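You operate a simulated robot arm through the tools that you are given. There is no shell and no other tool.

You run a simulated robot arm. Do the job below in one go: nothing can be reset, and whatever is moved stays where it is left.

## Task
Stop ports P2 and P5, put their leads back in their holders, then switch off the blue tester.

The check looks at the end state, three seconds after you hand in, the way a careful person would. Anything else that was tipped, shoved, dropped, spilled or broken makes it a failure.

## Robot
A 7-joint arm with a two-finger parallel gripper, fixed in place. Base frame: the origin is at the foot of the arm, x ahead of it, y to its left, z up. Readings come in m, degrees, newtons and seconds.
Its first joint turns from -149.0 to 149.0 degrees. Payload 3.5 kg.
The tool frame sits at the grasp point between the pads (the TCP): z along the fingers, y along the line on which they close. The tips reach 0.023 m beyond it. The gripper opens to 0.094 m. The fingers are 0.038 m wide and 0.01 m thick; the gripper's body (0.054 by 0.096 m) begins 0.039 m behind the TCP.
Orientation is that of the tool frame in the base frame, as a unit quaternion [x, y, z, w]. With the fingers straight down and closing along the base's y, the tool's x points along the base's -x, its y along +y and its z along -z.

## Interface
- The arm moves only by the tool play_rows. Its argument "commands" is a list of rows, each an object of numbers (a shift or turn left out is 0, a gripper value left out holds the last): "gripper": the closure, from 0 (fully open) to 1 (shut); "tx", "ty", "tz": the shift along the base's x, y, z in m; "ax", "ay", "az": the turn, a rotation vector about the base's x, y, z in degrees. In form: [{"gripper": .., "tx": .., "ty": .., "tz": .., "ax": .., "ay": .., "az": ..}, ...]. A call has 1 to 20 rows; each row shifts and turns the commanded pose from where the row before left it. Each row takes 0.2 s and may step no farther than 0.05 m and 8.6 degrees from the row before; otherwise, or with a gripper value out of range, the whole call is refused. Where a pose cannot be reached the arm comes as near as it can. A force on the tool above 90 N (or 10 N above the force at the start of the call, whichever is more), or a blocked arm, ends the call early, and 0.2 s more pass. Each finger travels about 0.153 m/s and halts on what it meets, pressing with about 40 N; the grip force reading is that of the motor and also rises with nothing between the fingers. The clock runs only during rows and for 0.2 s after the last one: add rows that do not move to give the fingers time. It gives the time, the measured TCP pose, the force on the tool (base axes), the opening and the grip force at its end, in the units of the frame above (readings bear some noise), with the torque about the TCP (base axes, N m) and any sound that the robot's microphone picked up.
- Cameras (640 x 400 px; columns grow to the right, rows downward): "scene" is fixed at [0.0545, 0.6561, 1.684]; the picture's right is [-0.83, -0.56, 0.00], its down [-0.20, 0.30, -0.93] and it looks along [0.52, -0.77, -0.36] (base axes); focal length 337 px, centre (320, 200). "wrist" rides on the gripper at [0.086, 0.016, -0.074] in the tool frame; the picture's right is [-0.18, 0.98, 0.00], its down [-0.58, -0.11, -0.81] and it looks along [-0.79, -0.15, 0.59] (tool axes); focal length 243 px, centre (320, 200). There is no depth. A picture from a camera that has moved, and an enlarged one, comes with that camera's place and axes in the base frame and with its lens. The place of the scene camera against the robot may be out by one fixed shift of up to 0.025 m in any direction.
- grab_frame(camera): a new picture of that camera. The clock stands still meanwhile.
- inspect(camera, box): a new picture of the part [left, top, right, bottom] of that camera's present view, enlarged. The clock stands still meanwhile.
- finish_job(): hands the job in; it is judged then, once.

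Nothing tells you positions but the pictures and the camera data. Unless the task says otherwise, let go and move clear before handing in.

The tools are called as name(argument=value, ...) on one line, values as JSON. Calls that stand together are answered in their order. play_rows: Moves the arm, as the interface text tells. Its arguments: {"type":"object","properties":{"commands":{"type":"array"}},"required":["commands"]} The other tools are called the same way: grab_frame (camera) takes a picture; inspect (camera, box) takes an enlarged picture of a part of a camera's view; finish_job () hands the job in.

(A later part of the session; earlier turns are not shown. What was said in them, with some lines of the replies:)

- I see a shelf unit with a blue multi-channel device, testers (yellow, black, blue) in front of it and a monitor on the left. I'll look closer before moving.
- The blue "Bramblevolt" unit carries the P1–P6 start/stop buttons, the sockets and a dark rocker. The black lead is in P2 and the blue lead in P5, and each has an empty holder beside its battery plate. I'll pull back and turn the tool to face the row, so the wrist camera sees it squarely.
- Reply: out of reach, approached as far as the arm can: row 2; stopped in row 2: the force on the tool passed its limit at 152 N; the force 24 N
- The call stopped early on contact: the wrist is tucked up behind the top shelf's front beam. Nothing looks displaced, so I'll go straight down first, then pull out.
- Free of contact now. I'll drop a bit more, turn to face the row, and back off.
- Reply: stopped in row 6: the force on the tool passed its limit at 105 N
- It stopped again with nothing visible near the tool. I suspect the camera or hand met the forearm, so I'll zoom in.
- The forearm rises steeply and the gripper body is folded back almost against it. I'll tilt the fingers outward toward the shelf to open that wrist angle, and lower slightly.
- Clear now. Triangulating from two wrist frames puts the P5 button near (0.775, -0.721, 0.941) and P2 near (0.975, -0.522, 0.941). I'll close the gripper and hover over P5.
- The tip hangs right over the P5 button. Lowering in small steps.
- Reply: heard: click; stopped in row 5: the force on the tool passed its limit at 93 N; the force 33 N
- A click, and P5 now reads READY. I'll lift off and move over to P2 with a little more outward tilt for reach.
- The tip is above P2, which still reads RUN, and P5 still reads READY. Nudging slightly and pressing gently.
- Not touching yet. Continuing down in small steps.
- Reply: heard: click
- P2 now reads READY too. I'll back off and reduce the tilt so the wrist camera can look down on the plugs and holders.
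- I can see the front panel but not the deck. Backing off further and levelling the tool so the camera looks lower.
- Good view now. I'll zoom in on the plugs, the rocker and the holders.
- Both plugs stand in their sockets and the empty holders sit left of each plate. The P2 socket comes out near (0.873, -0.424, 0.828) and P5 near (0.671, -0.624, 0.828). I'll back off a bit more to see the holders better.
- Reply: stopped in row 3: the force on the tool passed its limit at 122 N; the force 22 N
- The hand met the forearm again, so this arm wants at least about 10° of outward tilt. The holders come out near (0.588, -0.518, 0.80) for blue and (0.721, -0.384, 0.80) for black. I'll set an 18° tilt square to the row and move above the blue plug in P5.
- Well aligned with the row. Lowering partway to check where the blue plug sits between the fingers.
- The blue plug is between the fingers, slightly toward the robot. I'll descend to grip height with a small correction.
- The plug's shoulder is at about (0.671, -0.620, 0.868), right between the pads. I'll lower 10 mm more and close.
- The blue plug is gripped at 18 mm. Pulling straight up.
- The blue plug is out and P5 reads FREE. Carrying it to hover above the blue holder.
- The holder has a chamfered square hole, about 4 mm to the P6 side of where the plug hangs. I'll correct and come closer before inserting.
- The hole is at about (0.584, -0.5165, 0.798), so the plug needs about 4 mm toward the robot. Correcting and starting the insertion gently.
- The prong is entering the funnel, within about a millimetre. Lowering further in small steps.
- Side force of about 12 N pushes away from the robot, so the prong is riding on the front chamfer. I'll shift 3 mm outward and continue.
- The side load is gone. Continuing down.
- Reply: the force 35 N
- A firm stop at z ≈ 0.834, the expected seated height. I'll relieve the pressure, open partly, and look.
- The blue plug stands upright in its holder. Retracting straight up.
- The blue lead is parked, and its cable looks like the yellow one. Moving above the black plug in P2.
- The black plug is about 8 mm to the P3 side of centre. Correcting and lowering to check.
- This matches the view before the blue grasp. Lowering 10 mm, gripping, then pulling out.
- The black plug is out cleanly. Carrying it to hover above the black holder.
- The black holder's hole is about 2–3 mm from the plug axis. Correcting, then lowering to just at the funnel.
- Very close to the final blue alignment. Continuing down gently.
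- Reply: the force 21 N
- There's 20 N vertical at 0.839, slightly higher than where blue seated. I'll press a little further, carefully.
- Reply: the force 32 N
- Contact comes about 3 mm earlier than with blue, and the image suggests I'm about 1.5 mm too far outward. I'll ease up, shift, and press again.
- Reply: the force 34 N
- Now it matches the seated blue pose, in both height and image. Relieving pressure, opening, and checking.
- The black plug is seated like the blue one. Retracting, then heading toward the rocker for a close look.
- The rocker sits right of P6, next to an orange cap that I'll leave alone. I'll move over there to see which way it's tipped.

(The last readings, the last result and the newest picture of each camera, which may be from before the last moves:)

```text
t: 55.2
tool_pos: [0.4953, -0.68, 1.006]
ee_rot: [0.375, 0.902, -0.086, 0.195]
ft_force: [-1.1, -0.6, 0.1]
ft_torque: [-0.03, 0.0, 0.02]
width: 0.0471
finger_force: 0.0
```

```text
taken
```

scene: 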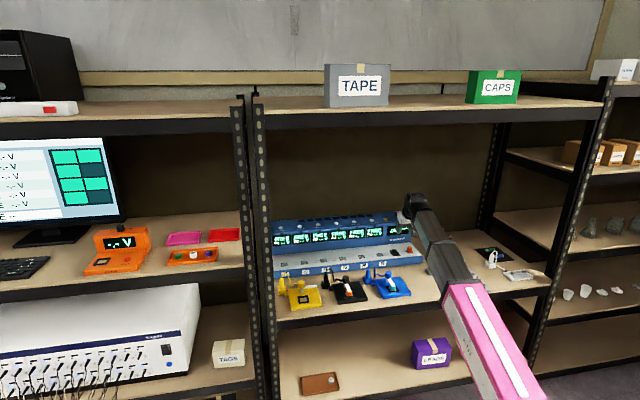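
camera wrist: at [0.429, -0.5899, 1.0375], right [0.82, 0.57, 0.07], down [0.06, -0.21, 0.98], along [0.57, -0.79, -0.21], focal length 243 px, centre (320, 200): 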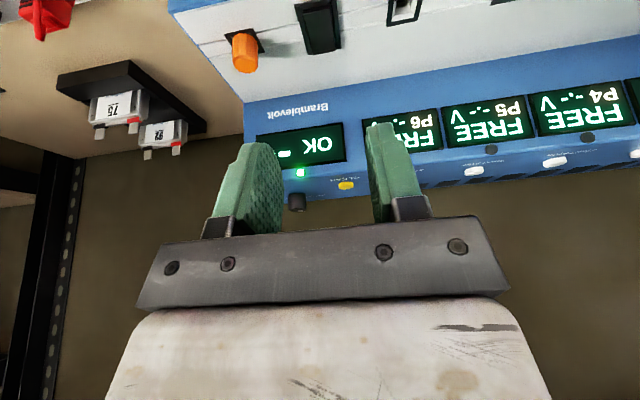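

inspect(camera="wrist", box=[220, 0, 420, 125])

inspect(camera="scene", box=[375, 230, 425, 265])

inspect(camera="scene", box=[270, 220, 430, 310])

```text
3.20 times, centred on (320, 62) of wrist
camera zoom: at [0.429, -0.5899, 1.0375], right [0.82, 0.57, 0.07], down [0.06, -0.21, 0.98], along [0.57, -0.79, -0.21], focal length 776 px, centre (320, 640)
```

zoom: 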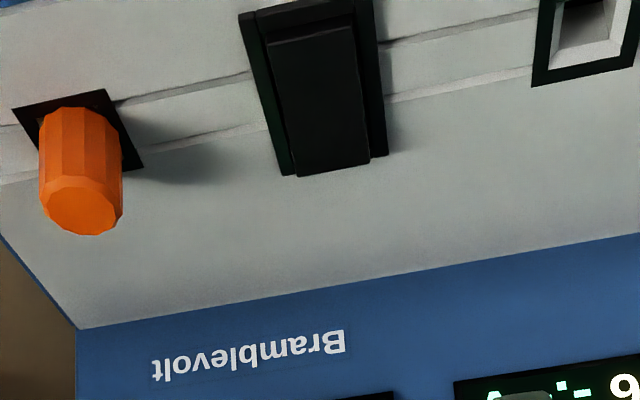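

```text
11.43 times, centred on (400, 248) of scene
camera zoom: at [0.0545, 0.6561, 1.684], right [-0.83, -0.56, 0.0], down [-0.2, 0.3, -0.93], along [0.52, -0.77, -0.36], focal length 3847 px, centre (-594, -343)
```

zoom: 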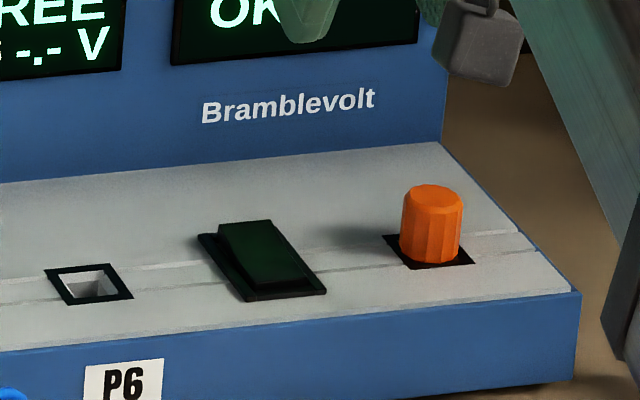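

```text
4.00 times, centred on (350, 265) of scene
camera zoom: at [0.0545, 0.6561, 1.684], right [-0.83, -0.56, 0.0], down [-0.2, 0.3, -0.93], along [0.52, -0.77, -0.36], focal length 1346 px, centre (200, -60)
```

zoom: 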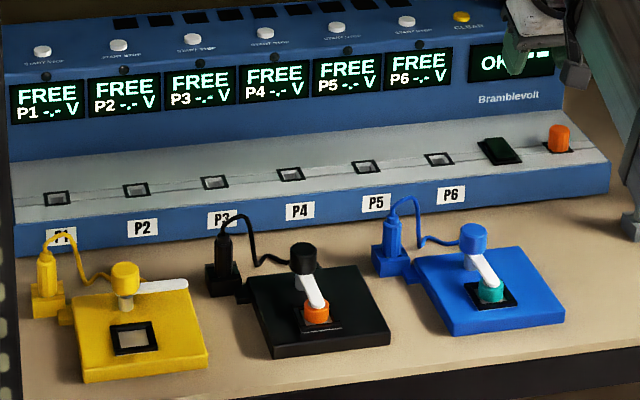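

Both leads are now parked like the yellow one. The rocker's rear end stands raised with the unit on, so I'll press the rear end at about (0.562, -0.748). Closing the gripper and hovering there.

play_rows(commands=[{"gripper": 1, "tz": -0.01}, {"tx": 0.0165, "ty": -0.0172, "tz": -0.02}, {"tx": 0.0165, "ty": -0.0172, "tz": -0.02}, {"tx": 0.0165, "ty": -0.0172, "tz": -0.02}, {"tx": 0.0165, "ty": -0.0172, "tz": -0.02}, {"tz": -0.01}, {}])

grab_frame(camera="wrist")

inspect(camera="wrist", box=[220, 50, 420, 175])

inspect(camera="scene", box=[360, 190, 480, 290])

```text
t: 56.8
tool_pos: [0.5615, -0.7476, 0.9069]
ee_rot: [0.375, 0.902, -0.086, 0.195]
ft_force: [0.5, -0.5, -0.7]
ft_torque: [0.02, 0.01, 0.03]
width: 0.0
finger_force: 39.8
```

```text
taken
camera wrist: at [0.4958, -0.6584, 0.9383], right [0.82, 0.57, 0.07], down [0.06, -0.21, 0.98], along [0.57, -0.79, -0.21], focal length 243 px, centre (320, 200)
```

wrist: 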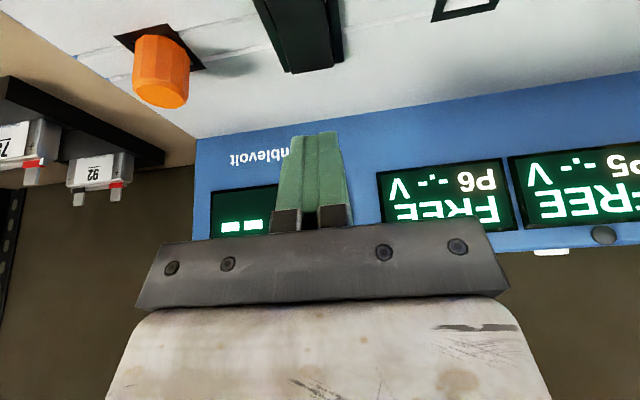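

```text
3.20 times, centred on (320, 112) of wrist
camera zoom: at [0.4958, -0.6584, 0.9383], right [0.82, 0.57, 0.07], down [0.06, -0.21, 0.98], along [0.57, -0.79, -0.21], focal length 776 px, centre (320, 480)
```

zoom: 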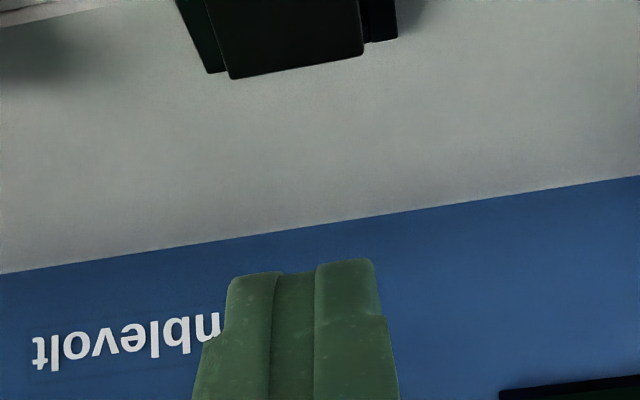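

```text
4.00 times, centred on (420, 240) of scene
camera zoom: at [0.0545, 0.6561, 1.684], right [-0.83, -0.56, 0.0], down [-0.2, 0.3, -0.93], along [0.52, -0.77, -0.36], focal length 1346 px, centre (-80, 40)
```

zoom: 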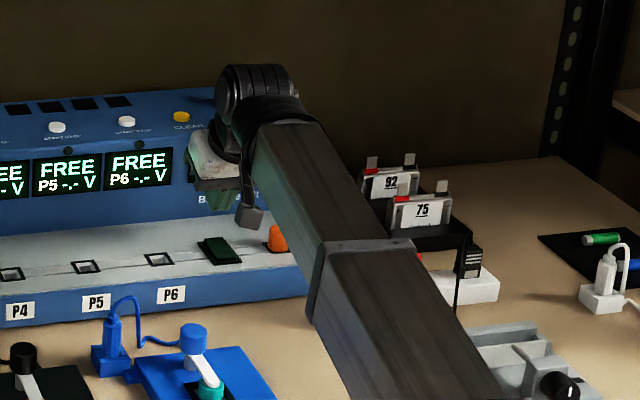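

The rocker's rear edge is at about (0.565, -0.752, 0.839), directly below the tip. Lowering to just above it.

play_rows(commands=[{"tx": -0.002, "ty": 0.002, "tz": -0.014}, {"tz": -0.012}, {"tz": -0.004}, {}])

inspect(camera="wrist", box=[220, 50, 420, 175])

inspect(camera="scene", box=[385, 225, 435, 265])

```text
t: 57.8
tool_pos: [0.5603, -0.7464, 0.8752]
ee_rot: [0.375, 0.902, -0.087, 0.195]
ft_force: [-0.1, 0.3, 0.5]
ft_torque: [-0.01, -0.04, 0.0]
width: 0.0
finger_force: 40.1
```

```text
3.20 times, centred on (320, 112) of wrist
camera zoom: at [0.4941, -0.6566, 0.9072], right [0.82, 0.57, 0.07], down [0.06, -0.21, 0.98], along [0.57, -0.79, -0.21], focal length 776 px, centre (320, 480)
```

zoom: 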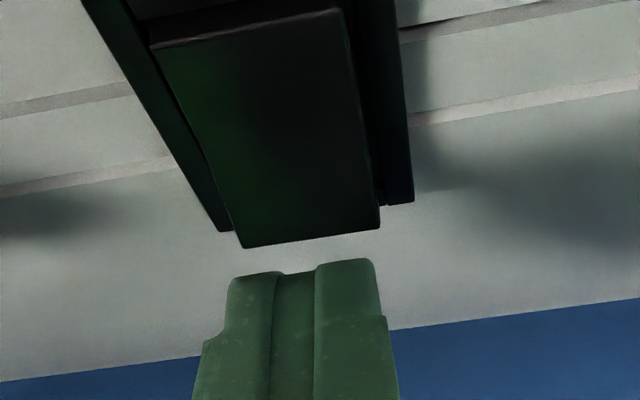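

```text
10.00 times, centred on (410, 245) of scene
camera zoom: at [0.0545, 0.6561, 1.684], right [-0.83, -0.56, 0.0], down [-0.2, 0.3, -0.93], along [0.52, -0.77, -0.36], focal length 3366 px, centre (-580, -250)
```

zoom: 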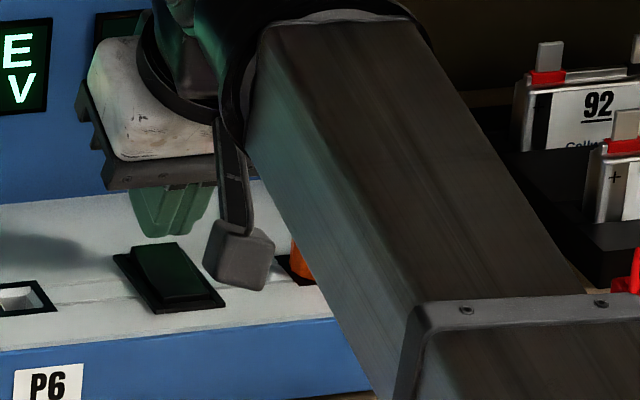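

The geometry is confirmed. Pressing down in small steps.

play_rows(commands=[{"tz": -0.006}, {"tz": -0.003}, {"tz": -0.003}, {}])

inspect(camera="wrist", box=[220, 50, 420, 175])

```text
t: 58.8
tool_pos: [0.5603, -0.746, 0.8662]
ee_rot: [0.375, 0.901, -0.088, 0.198]
ft_force: [2.9, -6.5, 48.3]
ft_torque: [0.11, 0.18, 0.25]
width: 0.0001
finger_force: 40.1
```

```text
3.20 times, centred on (320, 112) of wrist
camera zoom: at [0.4942, -0.6569, 0.8975], right [0.82, 0.57, 0.07], down [0.06, -0.2, 0.98], along [0.57, -0.79, -0.2], focal length 776 px, centre (320, 480)
```

zoom: 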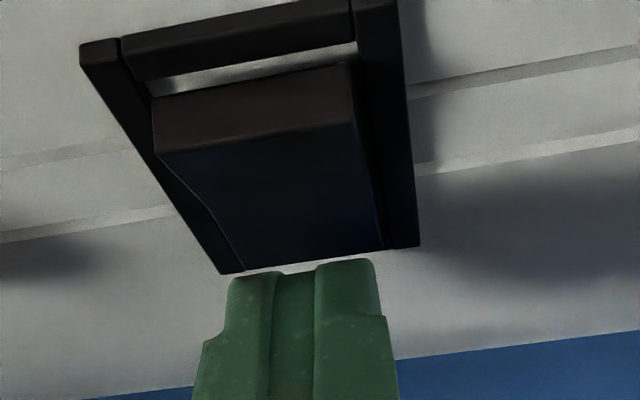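

The rocker has flipped: its front is up and its rear is down. Lifting off and checking the display.

play_rows(commands=[{"tz": 0.005}, {"tz": 0.02}, {"tz": 0.03}, {"tx": -0.015, "ty": 0.015, "tz": 0.03}, {"tx": -0.02, "ty": 0.02, "tz": 0.02}, {"tx": -0.02, "ty": 0.02, "tz": 0.02}, {"tx": -0.02, "ty": 0.02}, {}])

grab_frame(camera="scene")

inspect(camera="scene", box=[260, 200, 420, 310])

inspect(camera="scene", box=[375, 210, 435, 265])

grab_frame(camera="wrist")

inspect(camera="scene", box=[0, 120, 260, 290])

```text
t: 60.6
tool_pos: [0.4867, -0.6702, 0.9878]
ee_rot: [0.376, 0.902, -0.085, 0.195]
ft_force: [-0.2, 0.5, -0.2]
ft_torque: [0.01, 0.02, -0.03]
width: 0.0001
finger_force: 40.1
```

```text
taken
```

scene: 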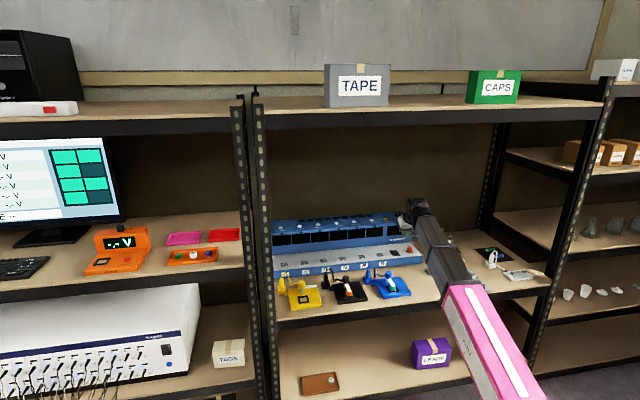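

```text
3.64 times, centred on (340, 255) of scene
camera zoom: at [0.0545, 0.6561, 1.684], right [-0.83, -0.56, 0.0], down [-0.2, 0.3, -0.93], along [0.52, -0.77, -0.36], focal length 1224 px, centre (247, 0)
```

zoom: 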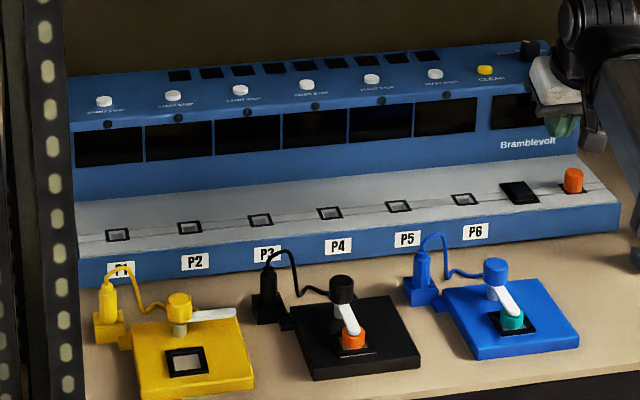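

```text
7.27 times, centred on (405, 238) of scene
camera zoom: at [0.0545, 0.6561, 1.684], right [-0.83, -0.56, 0.0], down [-0.2, 0.3, -0.93], along [0.52, -0.77, -0.36], focal length 2448 px, centre (-298, -73)
```

zoom: 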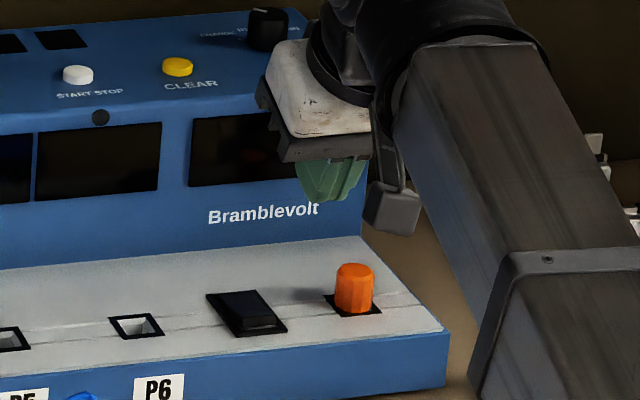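

```text
taken
camera wrist: at [0.4197, -0.5812, 1.0209], right [0.82, 0.57, 0.07], down [0.06, -0.21, 0.98], along [0.57, -0.79, -0.21], focal length 243 px, centre (320, 200)
```

wrist: 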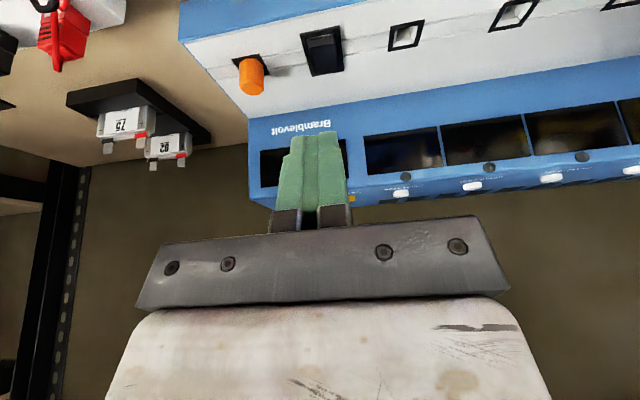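

```text
2.35 times, centred on (130, 205) of scene
camera zoom: at [0.0545, 0.6561, 1.684], right [-0.83, -0.56, 0.0], down [-0.2, 0.3, -0.93], along [0.52, -0.77, -0.36], focal length 792 px, centre (767, 188)
```

zoom: 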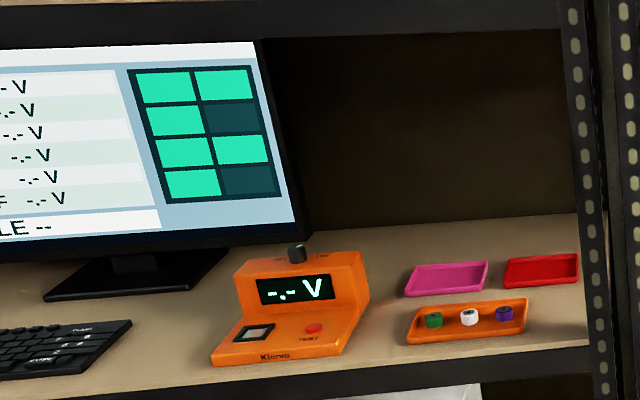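

The blue tester is off with its displays dark, the sockets are empty and both leads are parked. One last close look at the plug seating before handing in.

inspect(camera="scene", box=[275, 250, 385, 310])

inspect(camera="scene", box=[300, 50, 640, 150])

inspect(camera="scene", box=[320, 255, 380, 290])

```text
5.82 times, centred on (330, 280) of scene
camera zoom: at [0.0545, 0.6561, 1.684], right [-0.83, -0.56, 0.0], down [-0.2, 0.3, -0.93], along [0.52, -0.77, -0.36], focal length 1958 px, centre (262, -266)
```

zoom: 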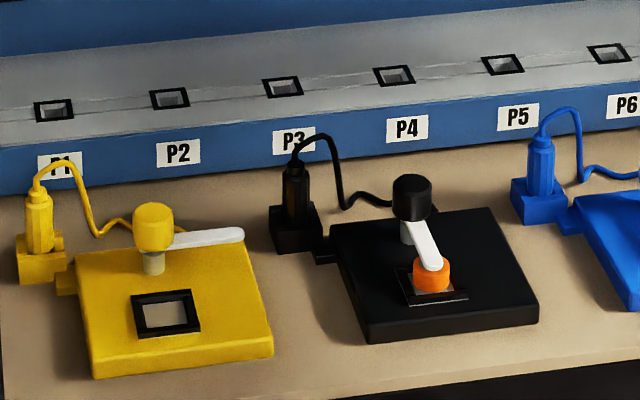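

```text
1.88 times, centred on (470, 100) of scene
camera zoom: at [0.0545, 0.6561, 1.684], right [-0.83, -0.56, 0.0], down [-0.2, 0.3, -0.93], along [0.52, -0.77, -0.36], focal length 634 px, centre (38, 388)
```

zoom: 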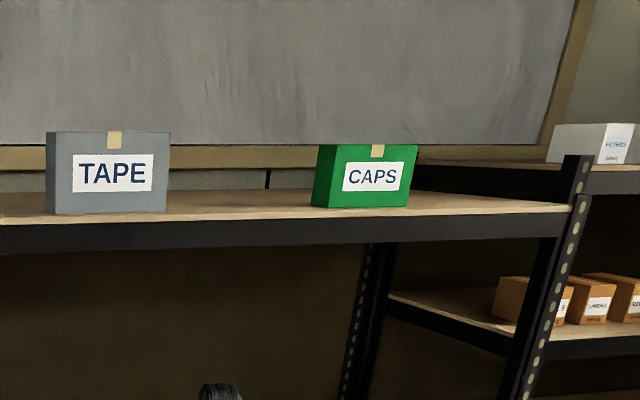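

```text
10.67 times, centred on (350, 272) of scene
camera zoom: at [0.0545, 0.6561, 1.684], right [-0.83, -0.56, 0.0], down [-0.2, 0.3, -0.93], along [0.52, -0.77, -0.36], focal length 3590 px, centre (0, -573)
```

zoom: 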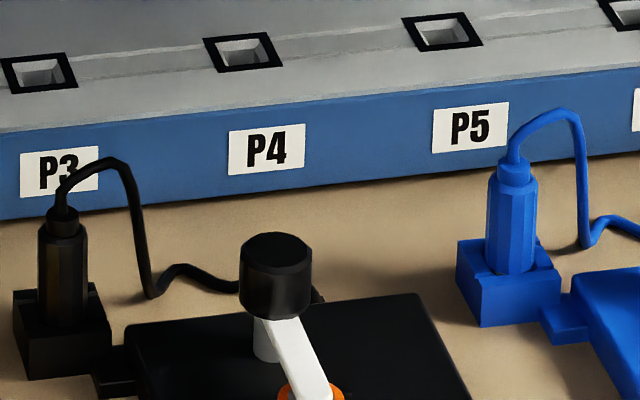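

The black and blue plugs both stand upright and seated in their holders, like the yellow one. The tester is dark, nothing else looks moved, and the arm is clear and holding nothing, so I'm handing in.

finish_job()

```text
The job is handed in.
```

Ports P2 and P5 are stopped, their leads are back in their own holders, and the blue tester is switched off. I've handed the job in; no verdict has come back yet.

- **Ports:** I pressed each start/stop button once. P2 and P5 both went from RUN to READY, then to FREE once unplugged.
- **Leads:** The black lead from P2 and the blue lead from P5 stand upright in their holders, seated like the yellow one.
- **Tester:** I flipped the rocker switch on the blue Bramblevolt unit, and all its displays went dark.

The arm hit something three times while I was finding a workable pose, stopping at 105 to 152 N. The first stop looked like the wrist against the top shelf's front beam. The other two looked like the hand touching the arm's own forearm. The TAPE and CAPS boxes and everything else I could see look unmoved in the final pictures.
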